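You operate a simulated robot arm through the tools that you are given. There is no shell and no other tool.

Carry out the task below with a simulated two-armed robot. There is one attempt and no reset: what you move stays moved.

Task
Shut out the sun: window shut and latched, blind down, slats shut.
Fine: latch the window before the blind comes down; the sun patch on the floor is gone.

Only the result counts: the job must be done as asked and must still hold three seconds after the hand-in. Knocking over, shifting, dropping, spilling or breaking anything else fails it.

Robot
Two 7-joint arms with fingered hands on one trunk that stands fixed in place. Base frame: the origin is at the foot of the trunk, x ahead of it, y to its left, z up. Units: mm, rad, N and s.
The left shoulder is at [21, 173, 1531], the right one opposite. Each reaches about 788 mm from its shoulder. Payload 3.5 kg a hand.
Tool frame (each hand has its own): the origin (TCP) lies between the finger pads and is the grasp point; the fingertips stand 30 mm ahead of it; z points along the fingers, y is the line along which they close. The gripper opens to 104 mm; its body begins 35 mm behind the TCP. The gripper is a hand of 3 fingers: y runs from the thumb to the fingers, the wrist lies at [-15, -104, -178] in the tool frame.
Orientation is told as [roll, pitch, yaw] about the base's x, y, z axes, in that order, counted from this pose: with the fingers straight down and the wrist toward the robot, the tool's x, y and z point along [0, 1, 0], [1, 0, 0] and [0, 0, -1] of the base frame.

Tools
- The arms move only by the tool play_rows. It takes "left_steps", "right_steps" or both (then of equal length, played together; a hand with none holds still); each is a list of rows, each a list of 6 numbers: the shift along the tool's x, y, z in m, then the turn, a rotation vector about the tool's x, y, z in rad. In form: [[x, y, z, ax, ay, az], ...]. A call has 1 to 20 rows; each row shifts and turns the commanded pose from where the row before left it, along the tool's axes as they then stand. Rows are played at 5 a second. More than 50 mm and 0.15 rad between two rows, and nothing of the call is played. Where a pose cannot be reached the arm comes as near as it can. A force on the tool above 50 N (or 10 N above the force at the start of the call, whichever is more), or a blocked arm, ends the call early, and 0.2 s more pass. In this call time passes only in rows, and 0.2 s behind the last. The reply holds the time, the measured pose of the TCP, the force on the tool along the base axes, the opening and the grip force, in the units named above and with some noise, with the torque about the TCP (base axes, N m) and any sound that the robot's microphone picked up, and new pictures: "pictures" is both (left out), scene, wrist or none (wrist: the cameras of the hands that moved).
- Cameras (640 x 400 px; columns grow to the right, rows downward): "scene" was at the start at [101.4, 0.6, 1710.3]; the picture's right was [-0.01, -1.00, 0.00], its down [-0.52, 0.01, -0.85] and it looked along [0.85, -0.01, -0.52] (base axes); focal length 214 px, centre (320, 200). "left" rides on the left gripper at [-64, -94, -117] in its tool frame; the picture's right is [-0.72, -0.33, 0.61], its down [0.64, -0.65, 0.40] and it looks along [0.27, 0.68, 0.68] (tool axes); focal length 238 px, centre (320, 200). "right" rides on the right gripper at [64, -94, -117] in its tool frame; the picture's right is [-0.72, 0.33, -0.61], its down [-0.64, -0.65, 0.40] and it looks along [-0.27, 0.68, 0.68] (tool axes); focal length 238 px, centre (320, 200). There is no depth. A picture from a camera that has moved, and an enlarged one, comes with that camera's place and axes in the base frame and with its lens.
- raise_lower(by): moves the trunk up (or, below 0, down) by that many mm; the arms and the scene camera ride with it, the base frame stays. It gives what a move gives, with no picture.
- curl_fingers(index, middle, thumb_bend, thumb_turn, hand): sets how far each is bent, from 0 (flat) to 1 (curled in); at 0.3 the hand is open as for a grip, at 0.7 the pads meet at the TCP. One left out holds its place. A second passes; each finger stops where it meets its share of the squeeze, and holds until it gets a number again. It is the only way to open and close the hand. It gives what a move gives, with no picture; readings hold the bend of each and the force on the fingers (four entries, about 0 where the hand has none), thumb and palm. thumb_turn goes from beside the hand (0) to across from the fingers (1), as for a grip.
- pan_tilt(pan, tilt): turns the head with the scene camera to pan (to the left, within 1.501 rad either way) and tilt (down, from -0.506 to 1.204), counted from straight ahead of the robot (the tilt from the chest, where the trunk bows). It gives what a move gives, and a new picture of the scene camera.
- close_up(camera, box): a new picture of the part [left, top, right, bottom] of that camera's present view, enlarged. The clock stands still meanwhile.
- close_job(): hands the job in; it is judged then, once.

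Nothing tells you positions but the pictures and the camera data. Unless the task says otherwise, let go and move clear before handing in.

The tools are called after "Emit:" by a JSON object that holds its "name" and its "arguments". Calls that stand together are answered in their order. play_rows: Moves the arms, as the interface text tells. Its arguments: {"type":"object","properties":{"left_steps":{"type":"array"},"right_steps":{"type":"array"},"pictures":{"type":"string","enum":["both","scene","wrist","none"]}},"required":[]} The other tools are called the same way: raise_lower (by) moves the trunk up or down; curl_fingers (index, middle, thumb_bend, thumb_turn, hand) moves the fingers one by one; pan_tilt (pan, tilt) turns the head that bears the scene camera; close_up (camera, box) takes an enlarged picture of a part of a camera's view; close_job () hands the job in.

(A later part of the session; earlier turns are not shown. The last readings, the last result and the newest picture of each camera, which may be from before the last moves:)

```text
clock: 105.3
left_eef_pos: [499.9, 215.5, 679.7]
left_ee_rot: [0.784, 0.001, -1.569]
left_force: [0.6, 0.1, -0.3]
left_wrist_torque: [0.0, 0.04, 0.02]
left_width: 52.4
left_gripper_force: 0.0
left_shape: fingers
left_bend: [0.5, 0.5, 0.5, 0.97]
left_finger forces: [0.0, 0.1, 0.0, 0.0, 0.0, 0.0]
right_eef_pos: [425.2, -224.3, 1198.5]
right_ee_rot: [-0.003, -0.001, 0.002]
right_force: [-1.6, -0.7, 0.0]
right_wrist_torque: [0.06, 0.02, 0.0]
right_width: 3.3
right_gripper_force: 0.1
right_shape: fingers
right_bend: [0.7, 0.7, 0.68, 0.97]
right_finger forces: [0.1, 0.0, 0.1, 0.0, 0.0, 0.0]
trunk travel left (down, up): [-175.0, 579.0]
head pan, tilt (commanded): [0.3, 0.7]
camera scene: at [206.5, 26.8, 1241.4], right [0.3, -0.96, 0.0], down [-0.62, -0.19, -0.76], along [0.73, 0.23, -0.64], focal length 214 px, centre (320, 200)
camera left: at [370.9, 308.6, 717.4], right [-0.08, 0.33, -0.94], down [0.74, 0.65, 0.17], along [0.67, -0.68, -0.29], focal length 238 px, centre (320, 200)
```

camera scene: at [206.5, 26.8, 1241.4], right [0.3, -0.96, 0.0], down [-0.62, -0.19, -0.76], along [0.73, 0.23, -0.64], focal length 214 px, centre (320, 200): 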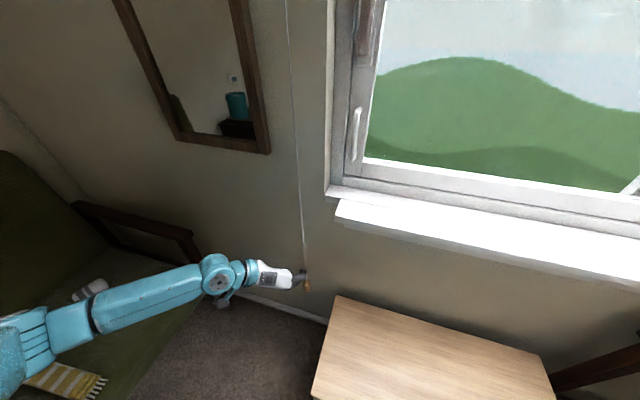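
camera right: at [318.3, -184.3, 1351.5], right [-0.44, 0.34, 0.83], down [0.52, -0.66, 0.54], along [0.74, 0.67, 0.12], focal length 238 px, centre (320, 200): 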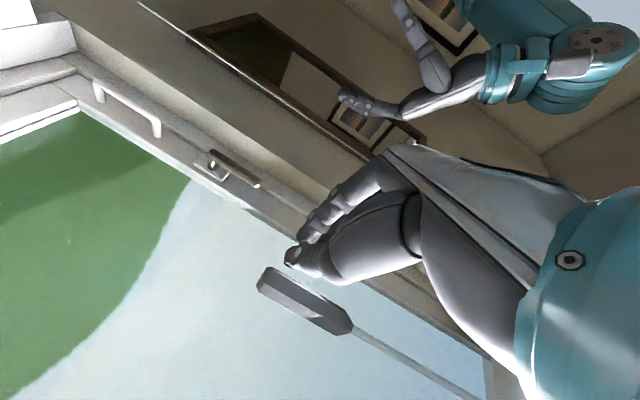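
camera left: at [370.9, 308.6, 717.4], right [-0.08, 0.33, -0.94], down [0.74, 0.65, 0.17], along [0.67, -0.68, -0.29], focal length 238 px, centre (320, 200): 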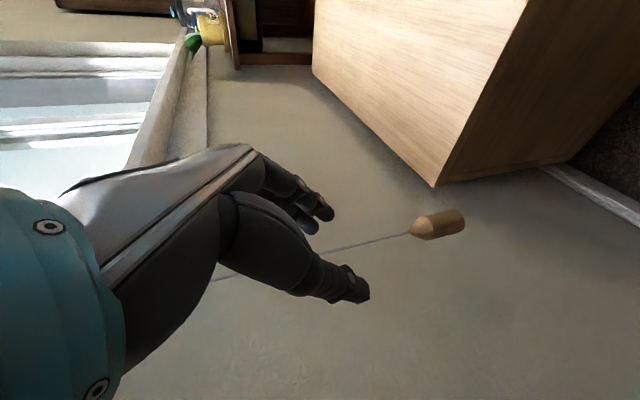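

The tassel is right ahead-below the hand. I'll open the hand and line up 90 mm short of it along the finger direction.

Emit:
{"name": "curl_fingers", "arguments": {"hand": "left", "index": 0.3, "middle": 0.3, "thumb_bend": 0.3}}

Emit:
{"name": "play_rows", "arguments": {"left_steps": [[-0.0148, 0.0055, 0.0143, 0, 0, 0], [-0.0148, 0.0055, 0.0143, 0, 0, 0], [-0.0148, 0.0055, 0.0143, 0, 0, 0], [-0.0148, 0.0055, 0.0143, 0, 0, 0], [-0.0148, 0.0055, 0.0143, 0, 0, 0]]}}

Emit:
{"name": "close_up", "arguments": {"camera": "scene", "box": [250, 220, 370, 330]}}

```text
clock: 106.3
left_eef_pos: [499.6, 213.2, 679.8]
left_ee_rot: [0.784, -0.003, -1.569]
left_force: [0.0, 0.6, -1.0]
left_wrist_torque: [0.03, -0.01, -0.03]
left_width: 102.8
left_gripper_force: 0.0
left_shape: fingers
left_bend: [0.3, 0.3, 0.3, 0.97]
left_finger forces: [0.0, 0.0, 0.1, 0.1, 0.1, 0.1]
right_eef_pos: [425.2, -224.6, 1198.8]
right_ee_rot: [-0.003, 0.0, 0.003]
right_force: [-0.7, -0.3, 0.2]
right_wrist_torque: [0.0, -0.03, -0.01]
right_width: 3.6
right_gripper_force: 0.0
right_shape: fingers
right_bend: [0.7, 0.7, 0.68, 0.97]
right_finger forces: [0.0, 0.1, 0.0, 0.0, 0.0, 0.1]
trunk travel left (down, up): [-175.0, 579.0]
head pan, tilt (commanded): [0.3, 0.7]
```

```text
clock: 107.5
left_eef_pos: [497.9, 185.7, 577.3]
left_ee_rot: [0.785, -0.002, -1.569]
left_force: [0.1, -0.8, 0.5]
left_wrist_torque: [0.01, -0.06, 0.02]
left_width: 102.7
left_gripper_force: 0.1
left_shape: fingers
left_bend: [0.3, 0.3, 0.3, 0.97]
left_finger forces: [0.0, 0.0, 0.0, 0.0, 0.0, 0.0]
right_eef_pos: [425.3, -224.2, 1199.8]
right_ee_rot: [-0.003, 0.001, 0.001]
right_force: [0.6, -0.3, -0.5]
right_wrist_torque: [0.02, -0.01, -0.01]
right_width: 4.0
right_gripper_force: 0.1
right_shape: fingers
right_bend: [0.7, 0.7, 0.68, 0.97]
right_finger forces: [0.1, 0.0, 0.0, 0.1, 0.0, 0.1]
trunk travel left (down, up): [-175.0, 579.0]
head pan, tilt (commanded): [0.3, 0.7]
camera scene: at [206.6, 26.7, 1241.3], right [0.3, -0.96, 0.0], down [-0.62, -0.19, -0.76], along [0.73, 0.23, -0.64], focal length 214 px, centre (320, 200)
camera left: at [369.5, 280.2, 615.2], right [-0.08, 0.33, -0.94], down [0.74, 0.65, 0.17], along [0.67, -0.68, -0.29], focal length 238 px, centre (320, 200)
```

scene: 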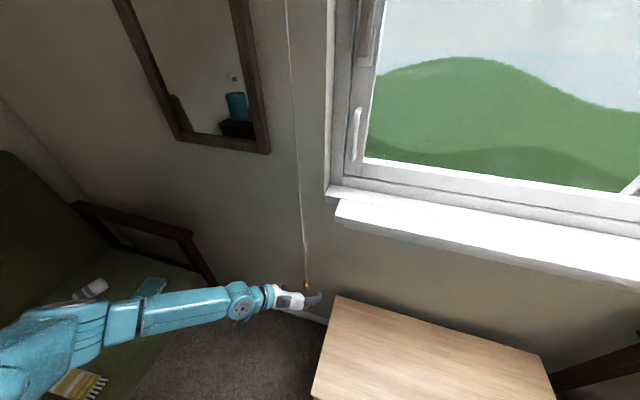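
left: 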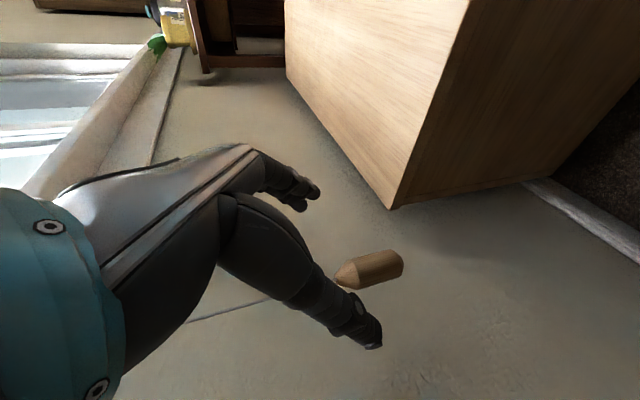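

```text
3.64 times, centred on (310, 275) of scene
camera zoom: at [206.6, 26.7, 1241.3], right [0.3, -0.96, 0.0], down [-0.62, -0.19, -0.76], along [0.73, 0.23, -0.64], focal length 780 px, centre (356, -73)
```

zoom: 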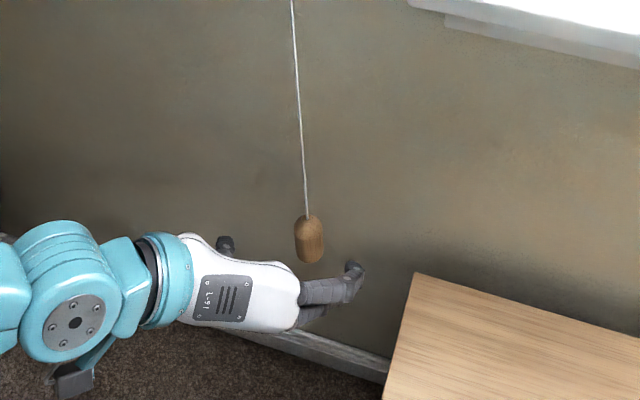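

Tassel centre triangulates to [559,187,523]. Approach along the fingers and close on it.

Emit:
{"name": "play_rows", "arguments": {"left_steps": [[0.001, -0.0003, 0.0163, 0, 0, 0], [0.001, -0.0003, 0.0163, 0, 0, 0], [0.001, -0.0003, 0.0163, 0, 0, 0], [0.001, -0.0003, 0.0163, 0, 0, 0], [0.001, -0.0003, 0.0163, 0, 0, 0]]}}

Emit:
{"name": "close_up", "arguments": {"camera": "scene", "box": [250, 220, 370, 330]}}

```text
clock: 108.7
left_eef_pos: [559.1, 188.0, 521.0]
left_ee_rot: [0.784, -0.001, -1.57]
left_force: [-0.2, 0.1, 0.0]
left_wrist_torque: [0.03, 0.01, 0.01]
left_width: 103.0
left_gripper_force: 0.1
left_shape: fingers
left_bend: [0.3, 0.3, 0.3, 0.97]
left_finger forces: [0.0, 0.1, 0.0, 0.0, 0.0, 0.0]
right_eef_pos: [425.0, -224.0, 1198.3]
right_ee_rot: [-0.003, 0.002, 0.001]
right_force: [-0.6, 0.3, 0.4]
right_wrist_torque: [0.0, 0.04, 0.01]
right_width: 3.5
right_gripper_force: 0.1
right_shape: fingers
right_bend: [0.7, 0.7, 0.68, 0.97]
right_finger forces: [0.0, 0.1, 0.0, 0.1, 0.0, 0.0]
trunk travel left (down, up): [-175.0, 579.0]
head pan, tilt (commanded): [0.3, 0.7]
camera scene: at [206.6, 26.7, 1241.3], right [0.3, -0.96, 0.0], down [-0.62, -0.19, -0.76], along [0.73, 0.23, -0.64], focal length 214 px, centre (320, 200)
camera left: at [431.0, 282.3, 560.2], right [-0.08, 0.33, -0.94], down [0.74, 0.65, 0.17], along [0.67, -0.68, -0.29], focal length 238 px, centre (320, 200)
```

scene: 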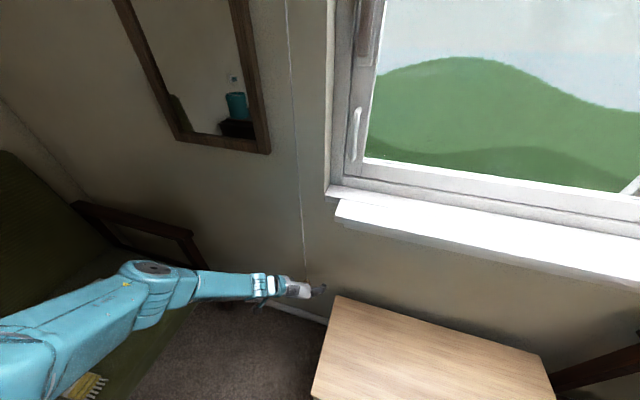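
left: 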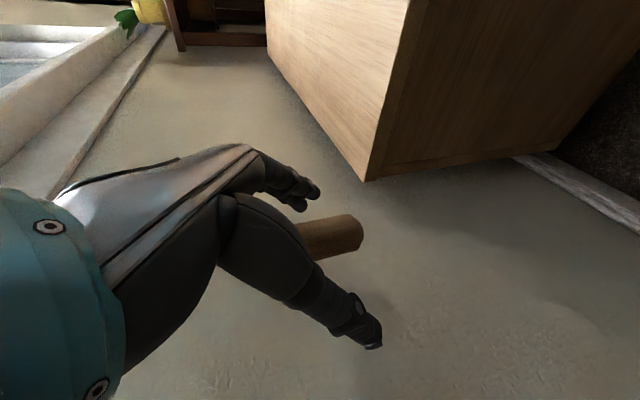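

```text
3.64 times, centred on (310, 275) of scene
camera zoom: at [206.6, 26.7, 1241.3], right [0.3, -0.96, 0.0], down [-0.62, -0.19, -0.76], along [0.73, 0.23, -0.64], focal length 780 px, centre (356, -73)
```

zoom: 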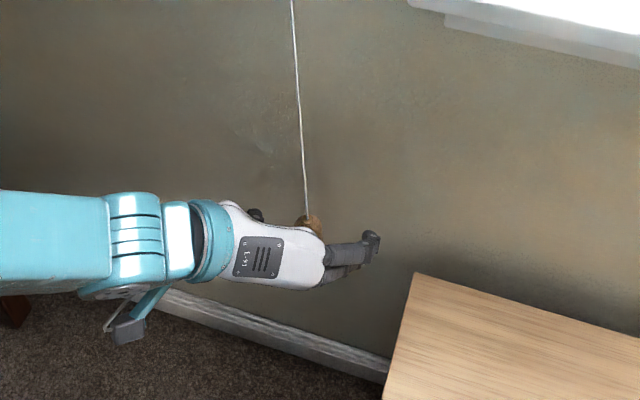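

The tassel is between thumb and fingers at the grasp point. Close the hand.

Emit:
{"name": "curl_fingers", "arguments": {"hand": "left", "index": 0.75, "middle": 0.75, "thumb_bend": 0.75}}

Emit:
{"name": "close_up", "arguments": {"camera": "left", "box": [220, 140, 420, 360]}}

```text
clock: 109.7
left_eef_pos: [560.1, 187.2, 522.0]
left_ee_rot: [0.786, 0.0, -1.569]
left_force: [9.6, -3.8, 0.8]
left_wrist_torque: [-0.01, -0.03, -0.01]
left_width: 17.5
left_gripper_force: 15.2
left_shape: fingers
left_bend: [0.61, 0.72, 0.66, 0.97]
left_finger forces: [9.8, 9.6, 0.1, 0.0, 10.7, 0.0]
right_eef_pos: [424.5, -224.6, 1199.8]
right_ee_rot: [-0.003, 0.001, 0.003]
right_force: [-0.2, -0.2, -0.6]
right_wrist_torque: [-0.01, -0.02, -0.02]
right_width: 3.6
right_gripper_force: 0.1
right_shape: fingers
right_bend: [0.7, 0.7, 0.68, 0.97]
right_finger forces: [0.0, 0.1, 0.0, 0.1, 0.1, 0.0]
trunk travel left (down, up): [-175.0, 579.0]
head pan, tilt (commanded): [0.3, 0.7]
```

```text
1.82 times, centred on (320, 250) of left
camera zoom: at [431.9, 281.5, 560.8], right [-0.08, 0.32, -0.94], down [0.74, 0.65, 0.17], along [0.67, -0.68, -0.29], focal length 433 px, centre (320, 109)
```

zoom: 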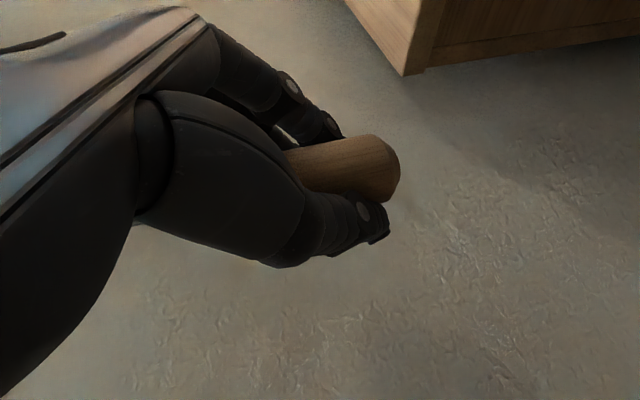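

The tassel is held firmly (15 N). I'll aim the head at the blind and pull down a little to see how the cord behaves.

Emit:
{"name": "pan_tilt", "arguments": {"pan": 0.0, "tilt": -0.4}}

Emit:
{"name": "play_rows", "arguments": {"left_steps": [[-0.0071, 0, 0.0071, 0, 0, 0], [-0.0071, 0, 0.0071, 0, 0, 0], [-0.0071, 0, 0.0071, 0, 0, 0]]}}

```text
clock: 111.0
left_eef_pos: [560.0, 187.7, 520.2]
left_ee_rot: [0.783, 0.0, -1.571]
left_force: [14.1, -4.1, 1.0]
left_wrist_torque: [-0.07, -0.13, -0.01]
left_width: 17.6
left_gripper_force: 16.0
left_shape: fingers
left_bend: [0.61, 0.72, 0.67, 0.98]
left_finger forces: [10.5, 11.9, 0.1, 0.0, 10.2, 0.0]
right_eef_pos: [425.6, -224.2, 1199.3]
right_ee_rot: [-0.002, 0.002, 0.002]
right_force: [-0.4, 0.0, -0.7]
right_wrist_torque: [-0.03, 0.01, 0.01]
right_width: 3.8
right_gripper_force: 0.0
right_shape: fingers
right_bend: [0.7, 0.7, 0.68, 0.97]
right_finger forces: [0.0, 0.0, 0.0, 0.0, 0.0, 0.0]
trunk travel left (down, up): [-175.0, 579.0]
head pan, tilt (commanded): [0.0, -0.4]
camera scene: at [199.4, 1.3, 1338.1], right [0.0, -1.0, 0.0], down [0.39, 0.0, -0.92], along [0.92, 0.0, 0.39], focal length 214 px, centre (320, 200)
```

scene: 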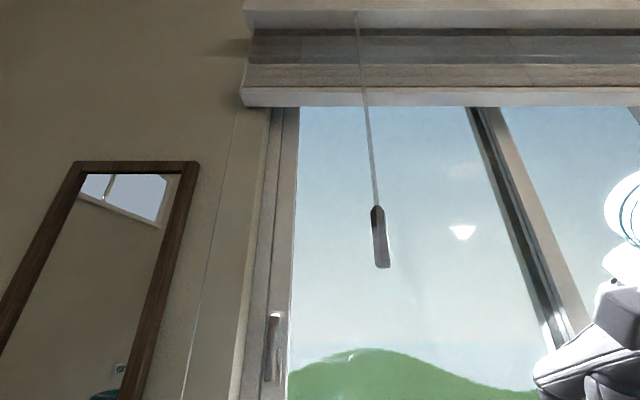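

```text
clock: 111.8
left_eef_pos: [563.3, 187.6, 494.3]
left_ee_rot: [0.793, -0.004, -1.568]
left_force: [17.6, -3.8, 20.8]
left_wrist_torque: [-0.15, -0.3, 0.09]
left_width: 11.3
left_gripper_force: 16.0
left_shape: fingers
left_bend: [0.63, 0.74, 0.69, 1.0]
left_finger forces: [9.9, 13.0, 0.0, 0.0, 9.5, 0.1]
right_eef_pos: [422.8, -226.2, 1199.1]
right_ee_rot: [-0.003, 0.0, 0.002]
right_force: [-0.7, 0.3, 0.1]
right_wrist_torque: [0.03, -0.03, -0.03]
right_width: 3.2
right_gripper_force: 0.0
right_shape: fingers
right_bend: [0.7, 0.7, 0.68, 0.97]
right_finger forces: [0.1, 0.0, 0.0, 0.0, 0.1, 0.1]
trunk travel left (down, up): [-175.0, 579.0]
head pan, tilt (commanded): [0.0, -0.4]
camera scene: at [197.2, 0.7, 1338.7], right [0.0, -1.0, 0.0], down [0.39, 0.0, -0.92], along [0.92, 0.0, 0.39], focal length 214 px, centre (320, 200)
camera left: at [434.4, 281.8, 533.0], right [-0.07, 0.32, -0.94], down [0.74, 0.66, 0.17], along [0.67, -0.68, -0.28], focal length 238 px, centre (320, 200)
```

scene: 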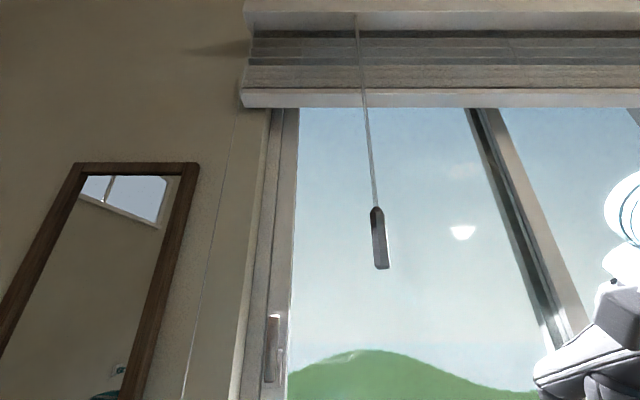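
left: 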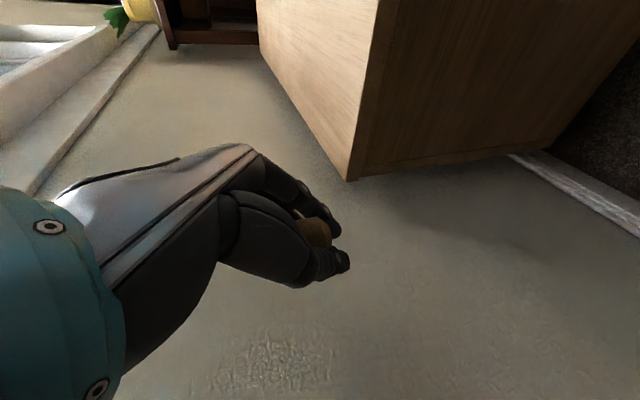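

Emit:
{"name": "close_up", "arguments": {"camera": "scene", "box": [230, 0, 430, 120]}}

Emit:
{"name": "close_up", "arguments": {"camera": "left", "box": [220, 140, 420, 360]}}

```text
3.20 times, centred on (330, 60) of scene
camera zoom: at [197.2, 0.7, 1338.7], right [0.0, -1.0, 0.0], down [0.39, 0.0, -0.92], along [0.92, 0.0, 0.39], focal length 686 px, centre (288, 648)
```

zoom: 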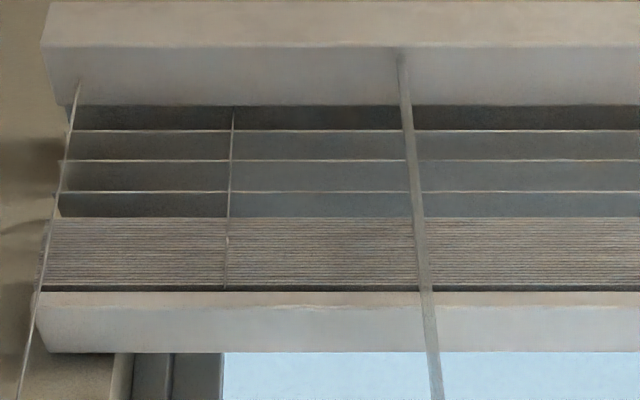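

```text
1.82 times, centred on (320, 250) of left
camera zoom: at [434.4, 281.8, 533.0], right [-0.07, 0.32, -0.94], down [0.74, 0.66, 0.17], along [0.67, -0.68, -0.28], focal length 433 px, centre (320, 109)
```

zoom: 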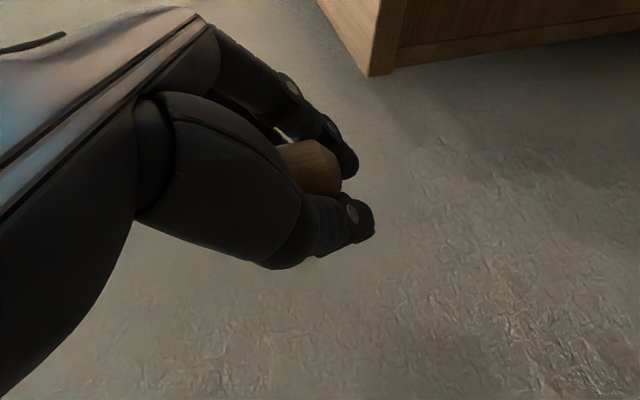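

The tassel slipped up through my fingers at ~21 N; the grip friction is too low. I'll let go, and hook my closed fingers just above the tassel's shoulder so that it cannot slip.

Emit:
{"name": "curl_fingers", "arguments": {"hand": "left", "index": 0.3, "middle": 0.3, "thumb_bend": 0.3}}

Emit:
{"name": "pan_tilt", "arguments": {"pan": 0.3, "tilt": 0.7}}

Emit:
{"name": "close_up", "arguments": {"camera": "scene", "box": [250, 220, 370, 330]}}

Emit:
{"name": "close_up", "arguments": {"camera": "left", "box": [220, 140, 420, 360]}}

```text
clock: 112.8
left_eef_pos: [559.4, 188.3, 491.0]
left_ee_rot: [0.783, 0.001, -1.568]
left_force: [-0.2, 0.0, -0.3]
left_wrist_torque: [0.0, 0.0, -0.01]
left_width: 102.9
left_gripper_force: 0.1
left_shape: fingers
left_bend: [0.3, 0.3, 0.3, 0.98]
left_finger forces: [0.0, 0.0, 0.0, 0.1, 0.0, 0.0]
right_eef_pos: [425.6, -223.7, 1199.3]
right_ee_rot: [-0.005, 0.001, 0.003]
right_force: [0.5, -0.2, 0.2]
right_wrist_torque: [0.01, -0.01, -0.01]
right_width: 3.4
right_gripper_force: 0.1
right_shape: fingers
right_bend: [0.7, 0.7, 0.68, 0.97]
right_finger forces: [0.1, 0.1, 0.0, 0.1, 0.0, 0.1]
trunk travel left (down, up): [-175.0, 579.0]
head pan, tilt (commanded): [0.0, -0.4]
```

```text
clock: 114.2
left_eef_pos: [558.6, 188.2, 490.4]
left_ee_rot: [0.784, -0.002, -1.57]
left_force: [-1.2, -0.3, -0.1]
left_wrist_torque: [-0.03, 0.0, -0.01]
left_width: 103.1
left_gripper_force: 0.0
left_shape: fingers
left_bend: [0.3, 0.3, 0.3, 0.98]
left_finger forces: [0.1, 0.0, 0.0, 0.1, 0.1, 0.1]
right_eef_pos: [425.2, -224.4, 1199.0]
right_ee_rot: [-0.004, -0.002, 0.002]
right_force: [-0.4, 0.5, -0.7]
right_wrist_torque: [0.04, -0.02, -0.02]
right_width: 3.5
right_gripper_force: 0.1
right_shape: fingers
right_bend: [0.7, 0.7, 0.68, 0.97]
right_finger forces: [0.0, 0.1, 0.1, 0.0, 0.0, 0.0]
trunk travel left (down, up): [-175.0, 579.0]
head pan, tilt (commanded): [0.3, 0.7]
camera scene: at [206.5, 26.7, 1241.4], right [0.3, -0.96, 0.0], down [-0.61, -0.19, -0.77], along [0.73, 0.23, -0.64], focal length 214 px, centre (320, 200)
```

scene: 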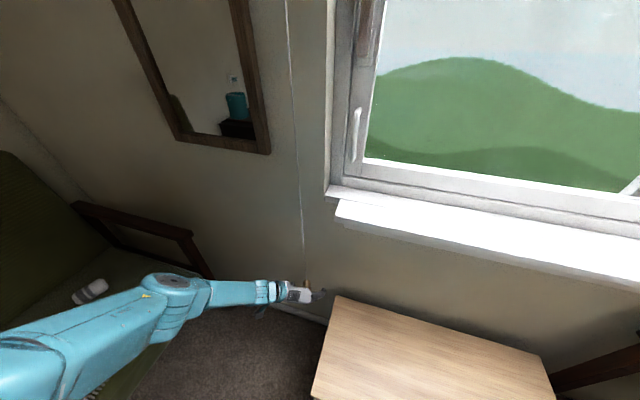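

```text
3.64 times, centred on (310, 275) of scene
camera zoom: at [206.5, 26.7, 1241.4], right [0.3, -0.96, 0.0], down [-0.61, -0.19, -0.77], along [0.73, 0.23, -0.64], focal length 780 px, centre (356, -73)
```

zoom: 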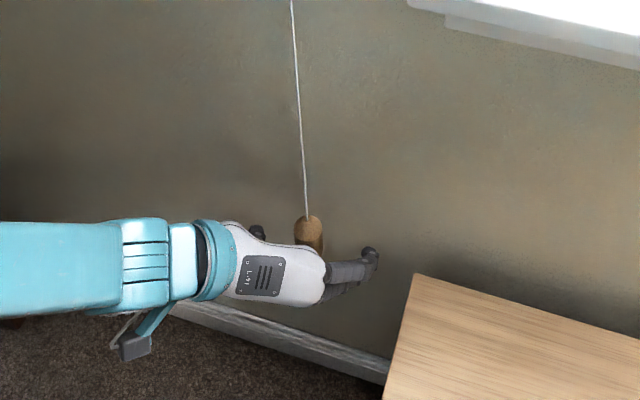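

```text
1.82 times, centred on (320, 250) of left
camera zoom: at [430.4, 282.5, 529.6], right [-0.08, 0.33, -0.94], down [0.74, 0.65, 0.17], along [0.67, -0.68, -0.29], focal length 433 px, centre (320, 109)
```

zoom: 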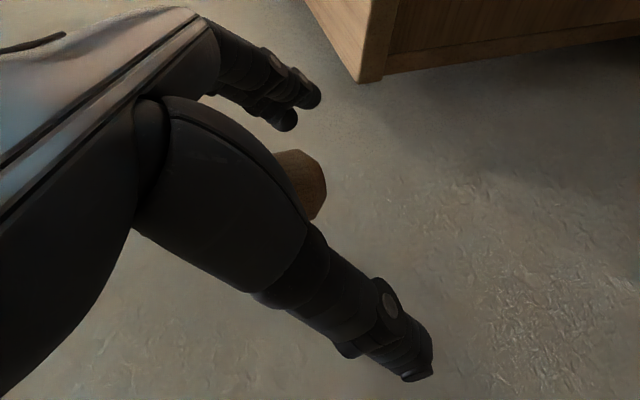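

The tassel hasn't moved (top about z≈551). I'll raise the open hand to just above it and close around the cord there.

Emit:
{"name": "play_rows", "arguments": {"left_steps": [[0.0134, 0, -0.0134, 0, 0, 0], [0.0134, 0, -0.0134, 0, 0, 0], [0.0134, 0, -0.0134, 0, 0, 0], [0.0134, 0, -0.0134, 0, 0, 0], [0.0134, 0, -0.0134, 0, 0, 0]], "pictures": "none"}}

Emit:
{"name": "curl_fingers", "arguments": {"hand": "left", "index": 0.72, "middle": 0.72, "thumb_bend": 0.7}}

Emit:
{"name": "close_up", "arguments": {"camera": "scene", "box": [250, 220, 370, 330]}}

Emit:
{"name": "close_up", "arguments": {"camera": "left", "box": [220, 140, 480, 360]}}

```text
clock: 115.4
left_eef_pos: [559.8, 187.6, 585.3]
left_ee_rot: [0.785, 0.0, -1.569]
left_force: [0.2, 0.3, -0.3]
left_wrist_torque: [0.02, 0.01, 0.0]
left_width: 102.6
left_gripper_force: 0.0
left_shape: fingers
left_bend: [0.3, 0.3, 0.3, 0.98]
left_finger forces: [0.0, 0.1, 0.1, 0.1, 0.0, 0.0]
right_eef_pos: [425.0, -224.0, 1197.8]
right_ee_rot: [-0.003, 0.0, 0.002]
right_force: [-0.2, -0.1, -0.9]
right_wrist_torque: [-0.01, 0.04, 0.03]
right_width: 3.4
right_gripper_force: 0.1
right_shape: fingers
right_bend: [0.7, 0.7, 0.68, 0.97]
right_finger forces: [0.0, 0.1, 0.1, 0.0, 0.1, 0.0]
trunk travel left (down, up): [-175.0, 579.0]
head pan, tilt (commanded): [0.3, 0.7]
```

```text
clock: 116.4
left_eef_pos: [559.8, 188.4, 585.4]
left_ee_rot: [0.784, -0.002, -1.569]
left_force: [0.3, -0.1, -0.5]
left_wrist_torque: [0.02, -0.01, 0.02]
left_width: 0.1
left_gripper_force: 0.1
left_shape: fingers
left_bend: [0.72, 0.72, 0.69, 0.98]
left_finger forces: [0.0, 0.0, 0.0, 0.1, 0.0, 0.0]
right_eef_pos: [425.4, -223.1, 1199.8]
right_ee_rot: [-0.004, 0.0, 0.002]
right_force: [-0.4, 0.0, 0.2]
right_wrist_torque: [0.0, 0.0, 0.02]
right_width: 3.3
right_gripper_force: 0.0
right_shape: fingers
right_bend: [0.7, 0.7, 0.68, 0.97]
right_finger forces: [0.0, 0.0, 0.1, 0.0, 0.1, 0.0]
trunk travel left (down, up): [-175.0, 579.0]
head pan, tilt (commanded): [0.3, 0.7]
```

```text
3.64 times, centred on (310, 275) of scene
camera zoom: at [206.5, 26.7, 1241.4], right [0.3, -0.96, 0.0], down [-0.62, -0.19, -0.76], along [0.73, 0.23, -0.64], focal length 780 px, centre (356, -73)
```

zoom: 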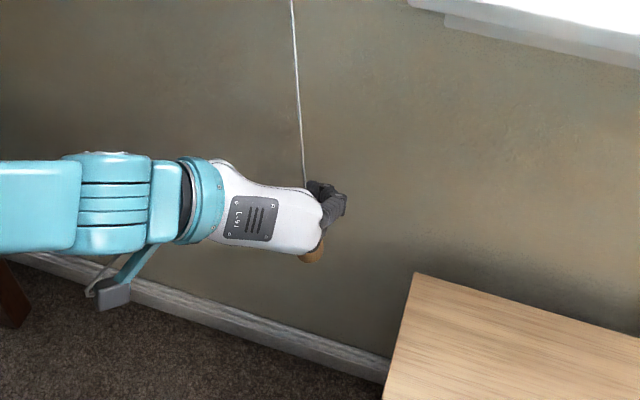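

```text
1.82 times, centred on (350, 250) of left
camera zoom: at [430.4, 282.7, 624.0], right [-0.08, 0.33, -0.94], down [0.74, 0.65, 0.17], along [0.67, -0.68, -0.29], focal length 433 px, centre (266, 109)
```

zoom: 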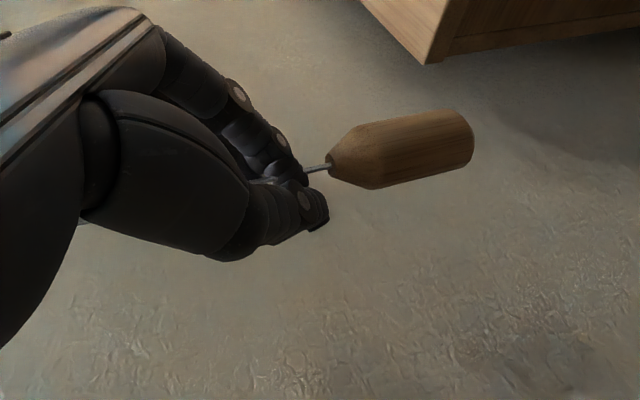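

The cord passes through the pinch just above the tassel's shoulder. Now pull down so the tassel catches.

Emit:
{"name": "play_rows", "arguments": {"left_steps": [[-0.0071, 0, 0.0071, 0, 0, 0], [-0.0071, 0, 0.0071, 0, 0, 0], [-0.0071, 0, 0.0071, 0, 0, 0], [-0.0071, 0, 0.0071, 0, 0, 0]]}}

```text
clock: 117.4
left_eef_pos: [566.4, 178.9, 561.2]
left_ee_rot: [0.812, -0.027, -1.582]
left_force: [-2.9, -0.3, 28.5]
left_wrist_torque: [0.07, -0.35, -0.05]
left_width: 0.2
left_gripper_force: 17.6
left_shape: fingers
left_bend: [0.74, 0.72, 0.66, 0.99]
left_finger forces: [29.5, 0.0, 0.1, 0.1, 5.5, 0.0]
right_eef_pos: [423.7, -225.2, 1199.4]
right_ee_rot: [-0.005, 0.0, 0.002]
right_force: [0.3, -0.7, -0.5]
right_wrist_torque: [0.0, 0.02, -0.03]
right_width: 3.5
right_gripper_force: 0.0
right_shape: fingers
right_bend: [0.7, 0.7, 0.68, 0.97]
right_finger forces: [0.0, 0.0, 0.1, 0.0, 0.0, 0.1]
trunk travel left (down, up): [-175.0, 579.0]
head pan, tilt (commanded): [0.3, 0.7]
stopped in row 4 (left hand): the force on the tool passed its limit at 54 N (the readings are from after the stop); the commanded pose is now the measured one
camera scene: at [205.4, 26.7, 1241.6], right [0.3, -0.96, 0.0], down [-0.61, -0.19, -0.77], along [0.73, 0.23, -0.64], focal length 214 px, centre (320, 200)
camera left: at [438.0, 275.9, 594.1], right [-0.05, 0.3, -0.95], down [0.74, 0.65, 0.17], along [0.67, -0.7, -0.25], focal length 238 px, centre (320, 200)
```

scene: 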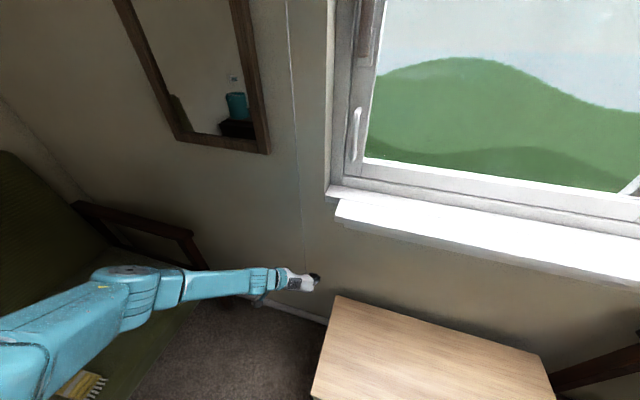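
left: 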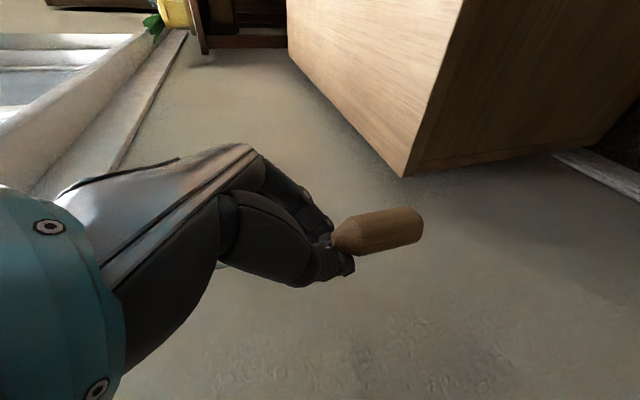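

Pulling down is rigidly blocked, and the tassel feels laterally stiff, so it probably runs on a vertical track and must go up for the blind to come down. I'll regrip the tassel body and lift gently.

Emit:
{"name": "play_rows", "arguments": {"left_steps": [[0.0085, 0, -0.0085, 0, 0, 0]], "pictures": "none"}}

Emit:
{"name": "curl_fingers", "arguments": {"hand": "left", "index": 0.3, "middle": 0.3, "thumb_bend": 0.3}}

Emit:
{"name": "close_up", "arguments": {"camera": "left", "box": [220, 140, 480, 360]}}

Emit:
{"name": "close_up", "arguments": {"camera": "scene", "box": [250, 220, 370, 330]}}

```text
clock: 117.8
left_eef_pos: [563.0, 181.9, 564.9]
left_ee_rot: [0.797, -0.017, -1.576]
left_force: [0.5, 1.2, 0.4]
left_wrist_torque: [0.06, 0.0, 0.03]
left_width: 0.1
left_gripper_force: 0.5
left_shape: fingers
left_bend: [0.72, 0.72, 0.68, 0.98]
left_finger forces: [0.0, 0.0, 0.0, 0.0, 1.5, 0.0]
right_eef_pos: [424.9, -223.9, 1198.4]
right_ee_rot: [-0.003, 0.0, 0.002]
right_force: [-0.1, -1.1, 0.4]
right_wrist_torque: [-0.02, -0.01, 0.0]
right_width: 3.6
right_gripper_force: 0.2
right_shape: fingers
right_bend: [0.7, 0.7, 0.68, 0.97]
right_finger forces: [0.0, 0.0, 0.0, 0.0, 0.0, 0.1]
trunk travel left (down, up): [-175.0, 579.0]
head pan, tilt (commanded): [0.3, 0.7]
```

```text
clock: 118.8
left_eef_pos: [563.9, 181.8, 567.5]
left_ee_rot: [0.799, -0.02, -1.577]
left_force: [0.0, -0.3, -0.4]
left_wrist_torque: [-0.01, 0.01, -0.04]
left_width: 102.7
left_gripper_force: 0.1
left_shape: fingers
left_bend: [0.3, 0.3, 0.3, 0.98]
left_finger forces: [0.1, 0.0, 0.0, 0.0, 0.1, 0.1]
right_eef_pos: [425.3, -223.1, 1198.8]
right_ee_rot: [-0.004, 0.001, 0.002]
right_force: [1.0, -0.3, 0.8]
right_wrist_torque: [-0.03, 0.01, 0.04]
right_width: 3.9
right_gripper_force: 0.1
right_shape: fingers
right_bend: [0.7, 0.7, 0.68, 0.97]
right_finger forces: [0.0, 0.0, 0.1, 0.0, 0.0, 0.0]
trunk travel left (down, up): [-175.0, 579.0]
head pan, tilt (commanded): [0.3, 0.7]
```

```text
1.82 times, centred on (350, 250) of left
camera zoom: at [435.5, 277.7, 602.6], right [-0.06, 0.31, -0.95], down [0.74, 0.65, 0.16], along [0.67, -0.69, -0.27], focal length 433 px, centre (266, 109)
```

zoom: 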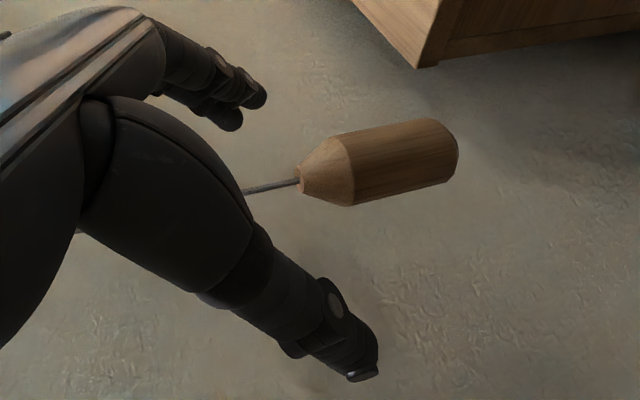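

```text
3.64 times, centred on (310, 275) of scene
camera zoom: at [206.5, 26.7, 1241.4], right [0.3, -0.96, 0.0], down [-0.62, -0.19, -0.76], along [0.73, 0.23, -0.64], focal length 780 px, centre (356, -73)
```

zoom: 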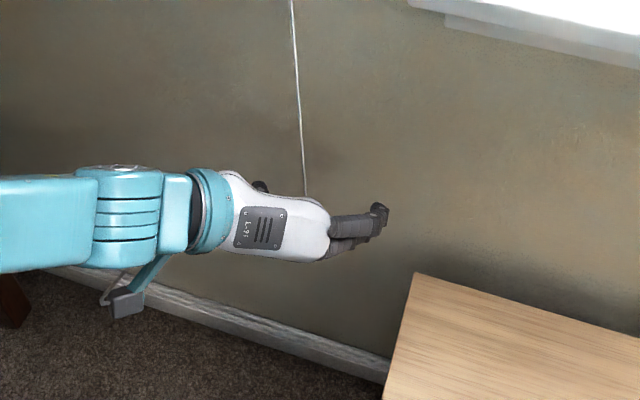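

Tassel still at [561,188,521]. Moving down onto its body, gripping, then lifting 25 mm.

Emit:
{"name": "play_rows", "arguments": {"left_steps": [[-0.012, -0.002, 0.0101, 0, 0, 0], [-0.012, -0.002, 0.0101, 0, 0, 0], [-0.012, -0.002, 0.0101, 0, 0, 0]], "pictures": "none"}}

Emit:
{"name": "curl_fingers", "arguments": {"hand": "left", "index": 0.75, "middle": 0.75, "thumb_bend": 0.75}}

Emit:
{"name": "pan_tilt", "arguments": {"pan": 0.0, "tilt": -0.4}}

Emit:
{"name": "play_rows", "arguments": {"left_steps": [[0.0057, 0, -0.0057, 0, 0, 0], [0.0057, 0, -0.0057, 0, 0, 0], [0.0057, 0, -0.0057, 0, 0, 0]]}}

```text
clock: 119.6
left_eef_pos: [562.3, 187.8, 521.2]
left_ee_rot: [0.8, -0.021, -1.578]
left_force: [0.4, -1.0, -0.3]
left_wrist_torque: [-0.01, 0.02, 0.0]
left_width: 102.7
left_gripper_force: 0.0
left_shape: fingers
left_bend: [0.3, 0.3, 0.3, 0.98]
left_finger forces: [0.0, 0.0, 0.0, 0.0, 0.1, 0.0]
right_eef_pos: [424.8, -225.2, 1199.4]
right_ee_rot: [-0.003, 0.0, 0.003]
right_force: [0.0, 0.4, 0.2]
right_wrist_torque: [0.01, -0.02, 0.01]
right_width: 3.7
right_gripper_force: 0.0
right_shape: fingers
right_bend: [0.7, 0.7, 0.68, 0.97]
right_finger forces: [0.0, 0.1, 0.0, 0.0, 0.0, 0.0]
trunk travel left (down, up): [-175.0, 579.0]
head pan, tilt (commanded): [0.3, 0.7]
```

```text
clock: 120.6
left_eef_pos: [562.8, 187.7, 522.5]
left_ee_rot: [0.801, -0.02, -1.578]
left_force: [10.7, -3.0, 0.9]
left_wrist_torque: [0.02, -0.08, 0.01]
left_width: 15.5
left_gripper_force: 14.3
left_shape: fingers
left_bend: [0.61, 0.73, 0.67, 0.98]
left_finger forces: [10.0, 8.2, 0.1, 0.0, 10.4, 0.0]
right_eef_pos: [426.7, -224.3, 1199.0]
right_ee_rot: [-0.003, 0.003, 0.002]
right_force: [0.5, 0.5, 0.8]
right_wrist_torque: [0.03, 0.04, -0.03]
right_width: 3.5
right_gripper_force: 0.0
right_shape: fingers
right_bend: [0.7, 0.7, 0.68, 0.97]
right_finger forces: [0.0, 0.0, 0.0, 0.0, 0.0, 0.1]
trunk travel left (down, up): [-175.0, 579.0]
head pan, tilt (commanded): [0.3, 0.7]
```

```text
clock: 121.9
left_eef_pos: [561.8, 188.1, 520.2]
left_ee_rot: [0.799, -0.02, -1.579]
left_force: [16.3, -3.4, 0.9]
left_wrist_torque: [-0.02, -0.17, 0.03]
left_width: 15.7
left_gripper_force: 15.5
left_shape: fingers
left_bend: [0.61, 0.73, 0.67, 0.98]
left_finger forces: [11.1, 10.5, 0.0, 0.0, 10.2, 0.1]
right_eef_pos: [425.6, -225.2, 1198.5]
right_ee_rot: [-0.001, 0.001, 0.001]
right_force: [-0.4, 0.4, -0.3]
right_wrist_torque: [0.02, 0.02, -0.04]
right_width: 3.4
right_gripper_force: 0.1
right_shape: fingers
right_bend: [0.7, 0.7, 0.68, 0.97]
right_finger forces: [0.0, 0.0, 0.0, 0.0, 0.0, 0.1]
trunk travel left (down, up): [-175.0, 579.0]
head pan, tilt (commanded): [0.0, -0.4]
camera scene: at [199.5, 1.4, 1338.1], right [0.0, -1.0, 0.0], down [0.39, 0.0, -0.92], along [0.92, 0.0, 0.39], focal length 214 px, centre (320, 200)
```

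scene: 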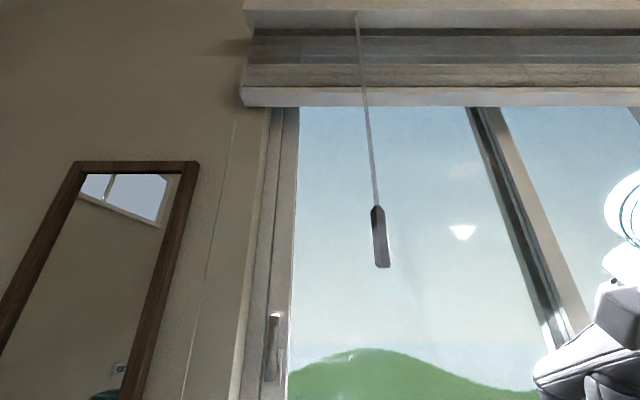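

```text
clock: 122.7
left_eef_pos: [561.5, 186.9, 546.6]
left_ee_rot: [0.799, -0.02, -1.577]
left_force: [23.1, -4.0, -1.1]
left_wrist_torque: [-0.06, -0.25, 0.03]
left_width: 16.4
left_gripper_force: 17.4
left_shape: fingers
left_bend: [0.6, 0.73, 0.67, 0.98]
left_finger forces: [11.9, 12.9, 0.0, 0.0, 9.9, 0.1]
right_eef_pos: [427.1, -224.8, 1198.6]
right_ee_rot: [-0.002, 0.001, 0.003]
right_force: [0.3, 0.0, 0.0]
right_wrist_torque: [-0.02, -0.02, -0.01]
right_width: 3.5
right_gripper_force: 0.0
right_shape: fingers
right_bend: [0.7, 0.7, 0.68, 0.97]
right_finger forces: [0.0, 0.0, 0.0, 0.0, 0.0, 0.0]
trunk travel left (down, up): [-175.0, 579.0]
head pan, tilt (commanded): [0.0, -0.4]
camera scene: at [200.1, 1.3, 1338.0], right [0.0, -1.0, 0.0], down [0.39, 0.0, -0.92], along [0.92, 0.0, 0.39], focal length 214 px, centre (320, 200)
camera left: at [433.2, 283.6, 581.3], right [-0.06, 0.31, -0.95], down [0.74, 0.65, 0.17], along [0.67, -0.69, -0.27], focal length 238 px, centre (320, 200)
```

scene: 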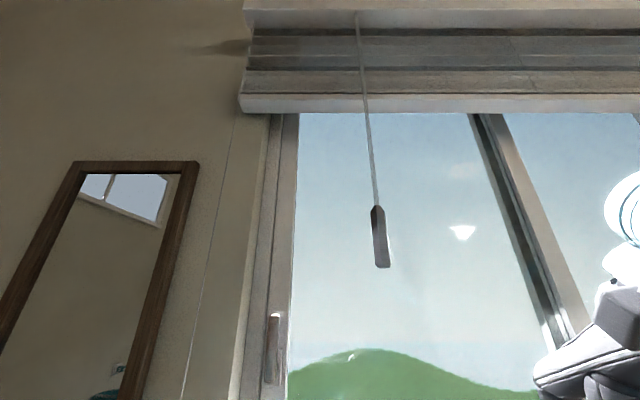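
left: 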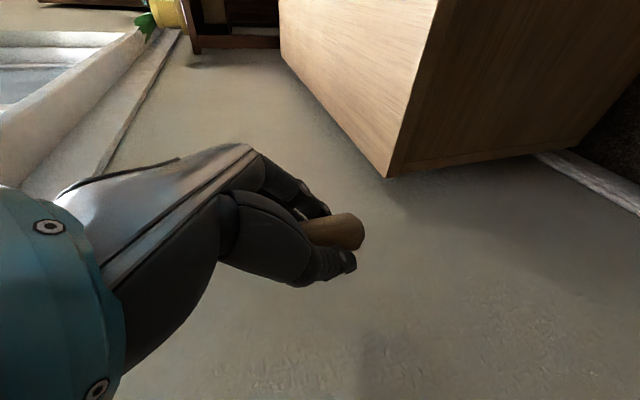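

Lifting the tassel brings the blind down one-to-one with almost no load. I'll continue upward with the arm, easing forward slightly to relieve the sideways squeeze.

Emit:
{"name": "play_rows", "arguments": {"left_steps": [[0.0186, 0, -0.0167, 0, 0, 0], [0.0186, 0, -0.0167, 0, 0, 0], [0.0186, 0, -0.0167, 0, 0, 0], [0.0186, 0, -0.0167, 0, 0, 0], [0.0179, 0, -0.0174, 0, 0, 0]]}}

```text
clock: 123.9
left_eef_pos: [563.2, 189.0, 670.8]
left_ee_rot: [0.798, -0.021, -1.578]
left_force: [8.4, -9.5, -1.8]
left_wrist_torque: [-0.09, -0.07, -0.12]
left_width: 15.7
left_gripper_force: 13.0
left_shape: fingers
left_bend: [0.59, 0.73, 0.68, 0.98]
left_finger forces: [11.0, 6.4, 0.0, 0.0, 8.3, 0.0]
right_eef_pos: [425.2, -224.8, 1198.1]
right_ee_rot: [0.0, 0.002, 0.002]
right_force: [0.4, 0.0, -0.5]
right_wrist_torque: [-0.01, 0.0, 0.01]
right_width: 3.3
right_gripper_force: 0.1
right_shape: fingers
right_bend: [0.7, 0.7, 0.68, 0.97]
right_finger forces: [0.1, 0.0, 0.0, 0.0, 0.0, 0.0]
trunk travel left (down, up): [-175.0, 579.0]
head pan, tilt (commanded): [0.0, -0.4]
camera scene: at [199.2, 0.7, 1338.2], right [0.0, -1.0, 0.0], down [0.39, 0.0, -0.92], along [0.92, 0.0, 0.39], focal length 214 px, centre (320, 200)
camera left: at [434.9, 285.5, 706.6], right [-0.06, 0.31, -0.95], down [0.74, 0.65, 0.16], along [0.67, -0.7, -0.27], focal length 238 px, centre (320, 200)
```

scene: 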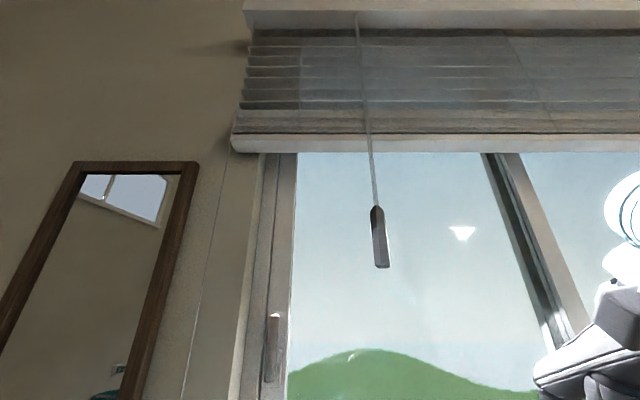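
left: 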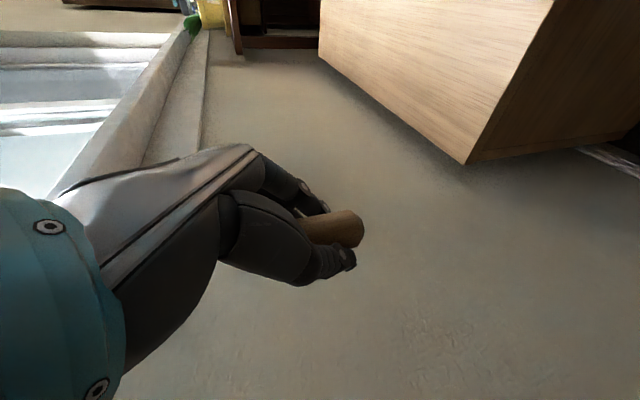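

The blind descends smoothly. Continue lifting.

Emit:
{"name": "play_rows", "arguments": {"left_steps": [[0.0179, 0.0005, -0.0174, 0, 0, 0], [0.0179, 0.0005, -0.0174, 0, 0, 0], [0.0179, 0.0005, -0.0174, 0, 0, 0], [0.0179, 0, -0.0174, 0, 0, 0], [0.0179, 0, -0.0174, 0, 0, 0], [0.0179, 0, -0.0174, 0, 0, 0]]}}

```text
clock: 125.3
left_eef_pos: [563.9, 190.6, 820.0]
left_ee_rot: [0.799, -0.02, -1.579]
left_force: [5.7, -11.3, -0.3]
left_wrist_torque: [-0.13, -0.06, -0.12]
left_width: 15.3
left_gripper_force: 12.2
left_shape: fingers
left_bend: [0.58, 0.74, 0.69, 0.97]
left_finger forces: [11.3, 6.3, 0.0, 0.0, 7.1, 0.0]
right_eef_pos: [425.5, -225.3, 1198.5]
right_ee_rot: [-0.001, 0.001, 0.003]
right_force: [0.2, -0.7, -0.6]
right_wrist_torque: [0.01, 0.0, -0.01]
right_width: 3.5
right_gripper_force: 0.1
right_shape: fingers
right_bend: [0.7, 0.7, 0.68, 0.97]
right_finger forces: [0.0, 0.0, 0.0, 0.0, 0.0, 0.0]
trunk travel left (down, up): [-175.0, 579.0]
head pan, tilt (commanded): [0.0, -0.4]
camera scene: at [199.1, 0.3, 1338.2], right [0.0, -1.0, 0.0], down [0.39, 0.0, -0.92], along [0.92, 0.0, 0.39], focal length 214 px, centre (320, 200)
camera left: at [435.6, 286.7, 855.9], right [-0.06, 0.31, -0.95], down [0.74, 0.65, 0.17], along [0.67, -0.69, -0.27], focal length 238 px, centre (320, 200)
```

scene: 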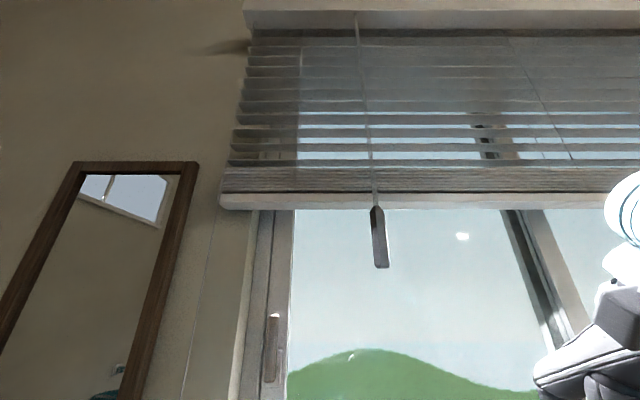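
left: 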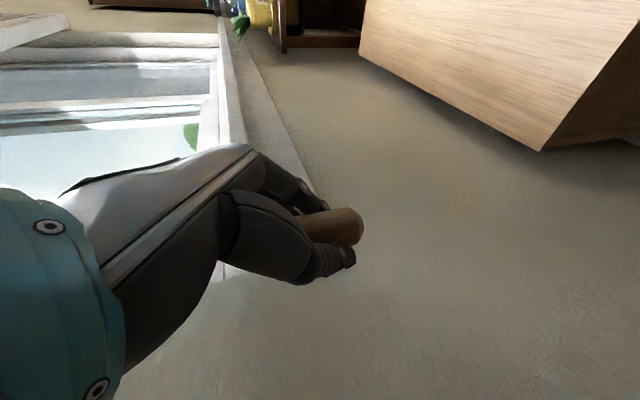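

Going well. I'll correct a slight sideways drift with two more rows, then use the trunk for the next part of the lift.

Emit:
{"name": "play_rows", "arguments": {"left_steps": [[0.0179, 0.002, -0.0174, 0, 0, 0], [0.0179, 0.0015, -0.0174, 0, 0, 0]], "pictures": "none"}}

Emit:
{"name": "raise_lower", "arguments": {"by": 100}}

Emit:
{"name": "close_up", "arguments": {"camera": "left", "box": [0, 0, 640, 400]}}

```text
clock: 125.9
left_eef_pos: [564.3, 189.1, 870.1]
left_ee_rot: [0.8, -0.02, -1.574]
left_force: [4.2, -3.4, -0.4]
left_wrist_torque: [-0.01, 0.03, -0.01]
left_width: 14.6
left_gripper_force: 11.4
left_shape: fingers
left_bend: [0.59, 0.74, 0.69, 0.97]
left_finger forces: [8.5, 5.3, 0.1, 0.1, 9.2, 0.0]
right_eef_pos: [424.8, -223.7, 1197.3]
right_ee_rot: [-0.002, 0.0, 0.004]
right_force: [-0.3, -0.2, -0.4]
right_wrist_torque: [-0.01, 0.02, 0.01]
right_width: 3.7
right_gripper_force: 0.1
right_shape: fingers
right_bend: [0.7, 0.7, 0.68, 0.97]
right_finger forces: [0.0, 0.1, 0.1, 0.0, 0.1, 0.1]
trunk travel left (down, up): [-175.0, 579.0]
head pan, tilt (commanded): [0.0, -0.4]
```

```text
clock: 127.2
left_eef_pos: [564.1, 188.3, 971.0]
left_ee_rot: [0.799, -0.02, -1.578]
left_force: [4.8, -1.9, 3.4]
left_wrist_torque: [-0.02, -0.06, 0.03]
left_width: 14.2
left_gripper_force: 12.7
left_shape: fingers
left_bend: [0.6, 0.74, 0.69, 0.97]
left_finger forces: [8.9, 6.4, 0.1, 0.0, 9.3, 0.0]
right_eef_pos: [425.9, -224.9, 1298.9]
right_ee_rot: [-0.002, 0.003, 0.001]
right_force: [-0.6, -1.2, 0.1]
right_wrist_torque: [-0.02, 0.0, -0.04]
right_width: 3.5
right_gripper_force: 0.1
right_shape: fingers
right_bend: [0.7, 0.7, 0.68, 0.97]
right_finger forces: [0.1, 0.0, 0.0, 0.0, 0.1, 0.0]
trunk travel left (down, up): [-275.0, 479.0]
head pan, tilt (commanded): [0.0, -0.4]
```

```text
1.00 times, centred on (320, 200) of left (not enlarged: the box is as wide or as high as the picture)
camera zoom: at [436.2, 284.9, 1005.2], right [-0.06, 0.31, -0.95], down [0.74, 0.65, 0.17], along [0.67, -0.69, -0.27], focal length 238 px, centre (320, 200)
```

zoom: 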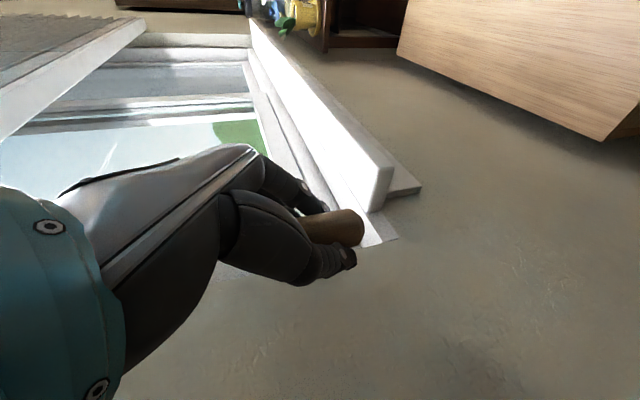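

The bottom rail will soon pass hand height and my fingertips would foul it, so I'll release here (z≈971), check that the blind holds, and then push the tassel up from below with a closed hand kept short of the slats.

Emit:
{"name": "curl_fingers", "arguments": {"hand": "left", "index": 0.3, "middle": 0.3, "thumb_bend": 0.3}}

Emit:
{"name": "play_rows", "arguments": {"left_steps": [[-0.014, 0, -0.0143, 0, 0, 0], [-0.014, 0, -0.0143, 0, 0, 0], [-0.014, 0, -0.0143, 0, 0, 0], [-0.014, 0, -0.0143, 0, 0, 0]]}}

```text
clock: 128.2
left_eef_pos: [564.6, 189.2, 969.7]
left_ee_rot: [0.798, -0.021, -1.577]
left_force: [-0.1, -0.3, -0.9]
left_wrist_torque: [-0.04, -0.01, -0.01]
left_width: 102.7
left_gripper_force: 0.1
left_shape: fingers
left_bend: [0.3, 0.3, 0.3, 0.97]
left_finger forces: [0.0, 0.0, 0.0, 0.0, 0.1, 0.0]
right_eef_pos: [425.3, -224.1, 1299.0]
right_ee_rot: [-0.003, 0.001, 0.001]
right_force: [0.9, 0.0, 0.1]
right_wrist_torque: [-0.03, -0.01, -0.01]
right_width: 3.7
right_gripper_force: 0.1
right_shape: fingers
right_bend: [0.7, 0.7, 0.68, 0.97]
right_finger forces: [0.0, 0.1, 0.0, 0.0, 0.1, 0.1]
trunk travel left (down, up): [-275.0, 479.0]
head pan, tilt (commanded): [0.0, -0.4]
```

```text
clock: 129.2
left_eef_pos: [483.8, 189.7, 968.7]
left_ee_rot: [0.8, -0.022, -1.577]
left_force: [-0.4, -0.5, 0.3]
left_wrist_torque: [-0.01, -0.02, -0.02]
left_width: 102.8
left_gripper_force: 0.2
left_shape: fingers
left_bend: [0.3, 0.3, 0.3, 0.97]
left_finger forces: [0.1, 0.0, 0.0, 0.0, 0.0, 0.1]
right_eef_pos: [424.0, -223.8, 1298.3]
right_ee_rot: [-0.003, -0.002, 0.001]
right_force: [0.4, 0.3, 0.5]
right_wrist_torque: [0.0, 0.0, 0.03]
right_width: 3.7
right_gripper_force: 0.1
right_shape: fingers
right_bend: [0.7, 0.7, 0.68, 0.97]
right_finger forces: [0.0, 0.0, 0.1, 0.1, 0.0, 0.0]
trunk travel left (down, up): [-275.0, 479.0]
head pan, tilt (commanded): [0.0, -0.4]
camera scene: at [151.7, 1.7, 1441.5], right [0.0, -1.0, 0.0], down [0.39, 0.0, -0.92], along [0.92, 0.0, 0.39], focal length 214 px, centre (320, 200)
camera left: at [354.8, 285.8, 1003.4], right [-0.06, 0.31, -0.95], down [0.74, 0.65, 0.16], along [0.67, -0.69, -0.27], focal length 238 px, centre (320, 200)
```

scene: 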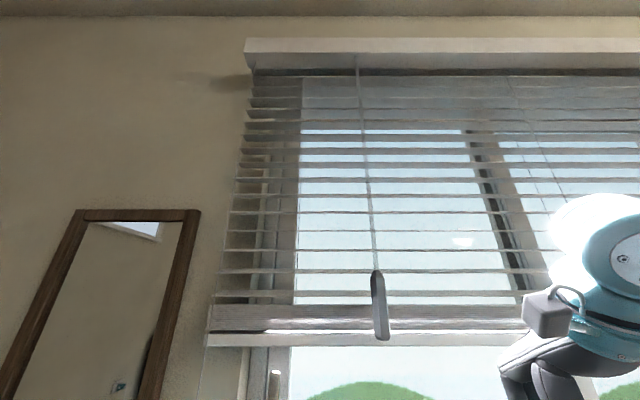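
left: 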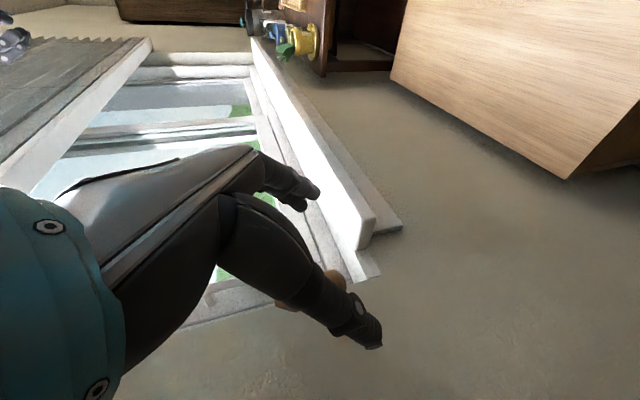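

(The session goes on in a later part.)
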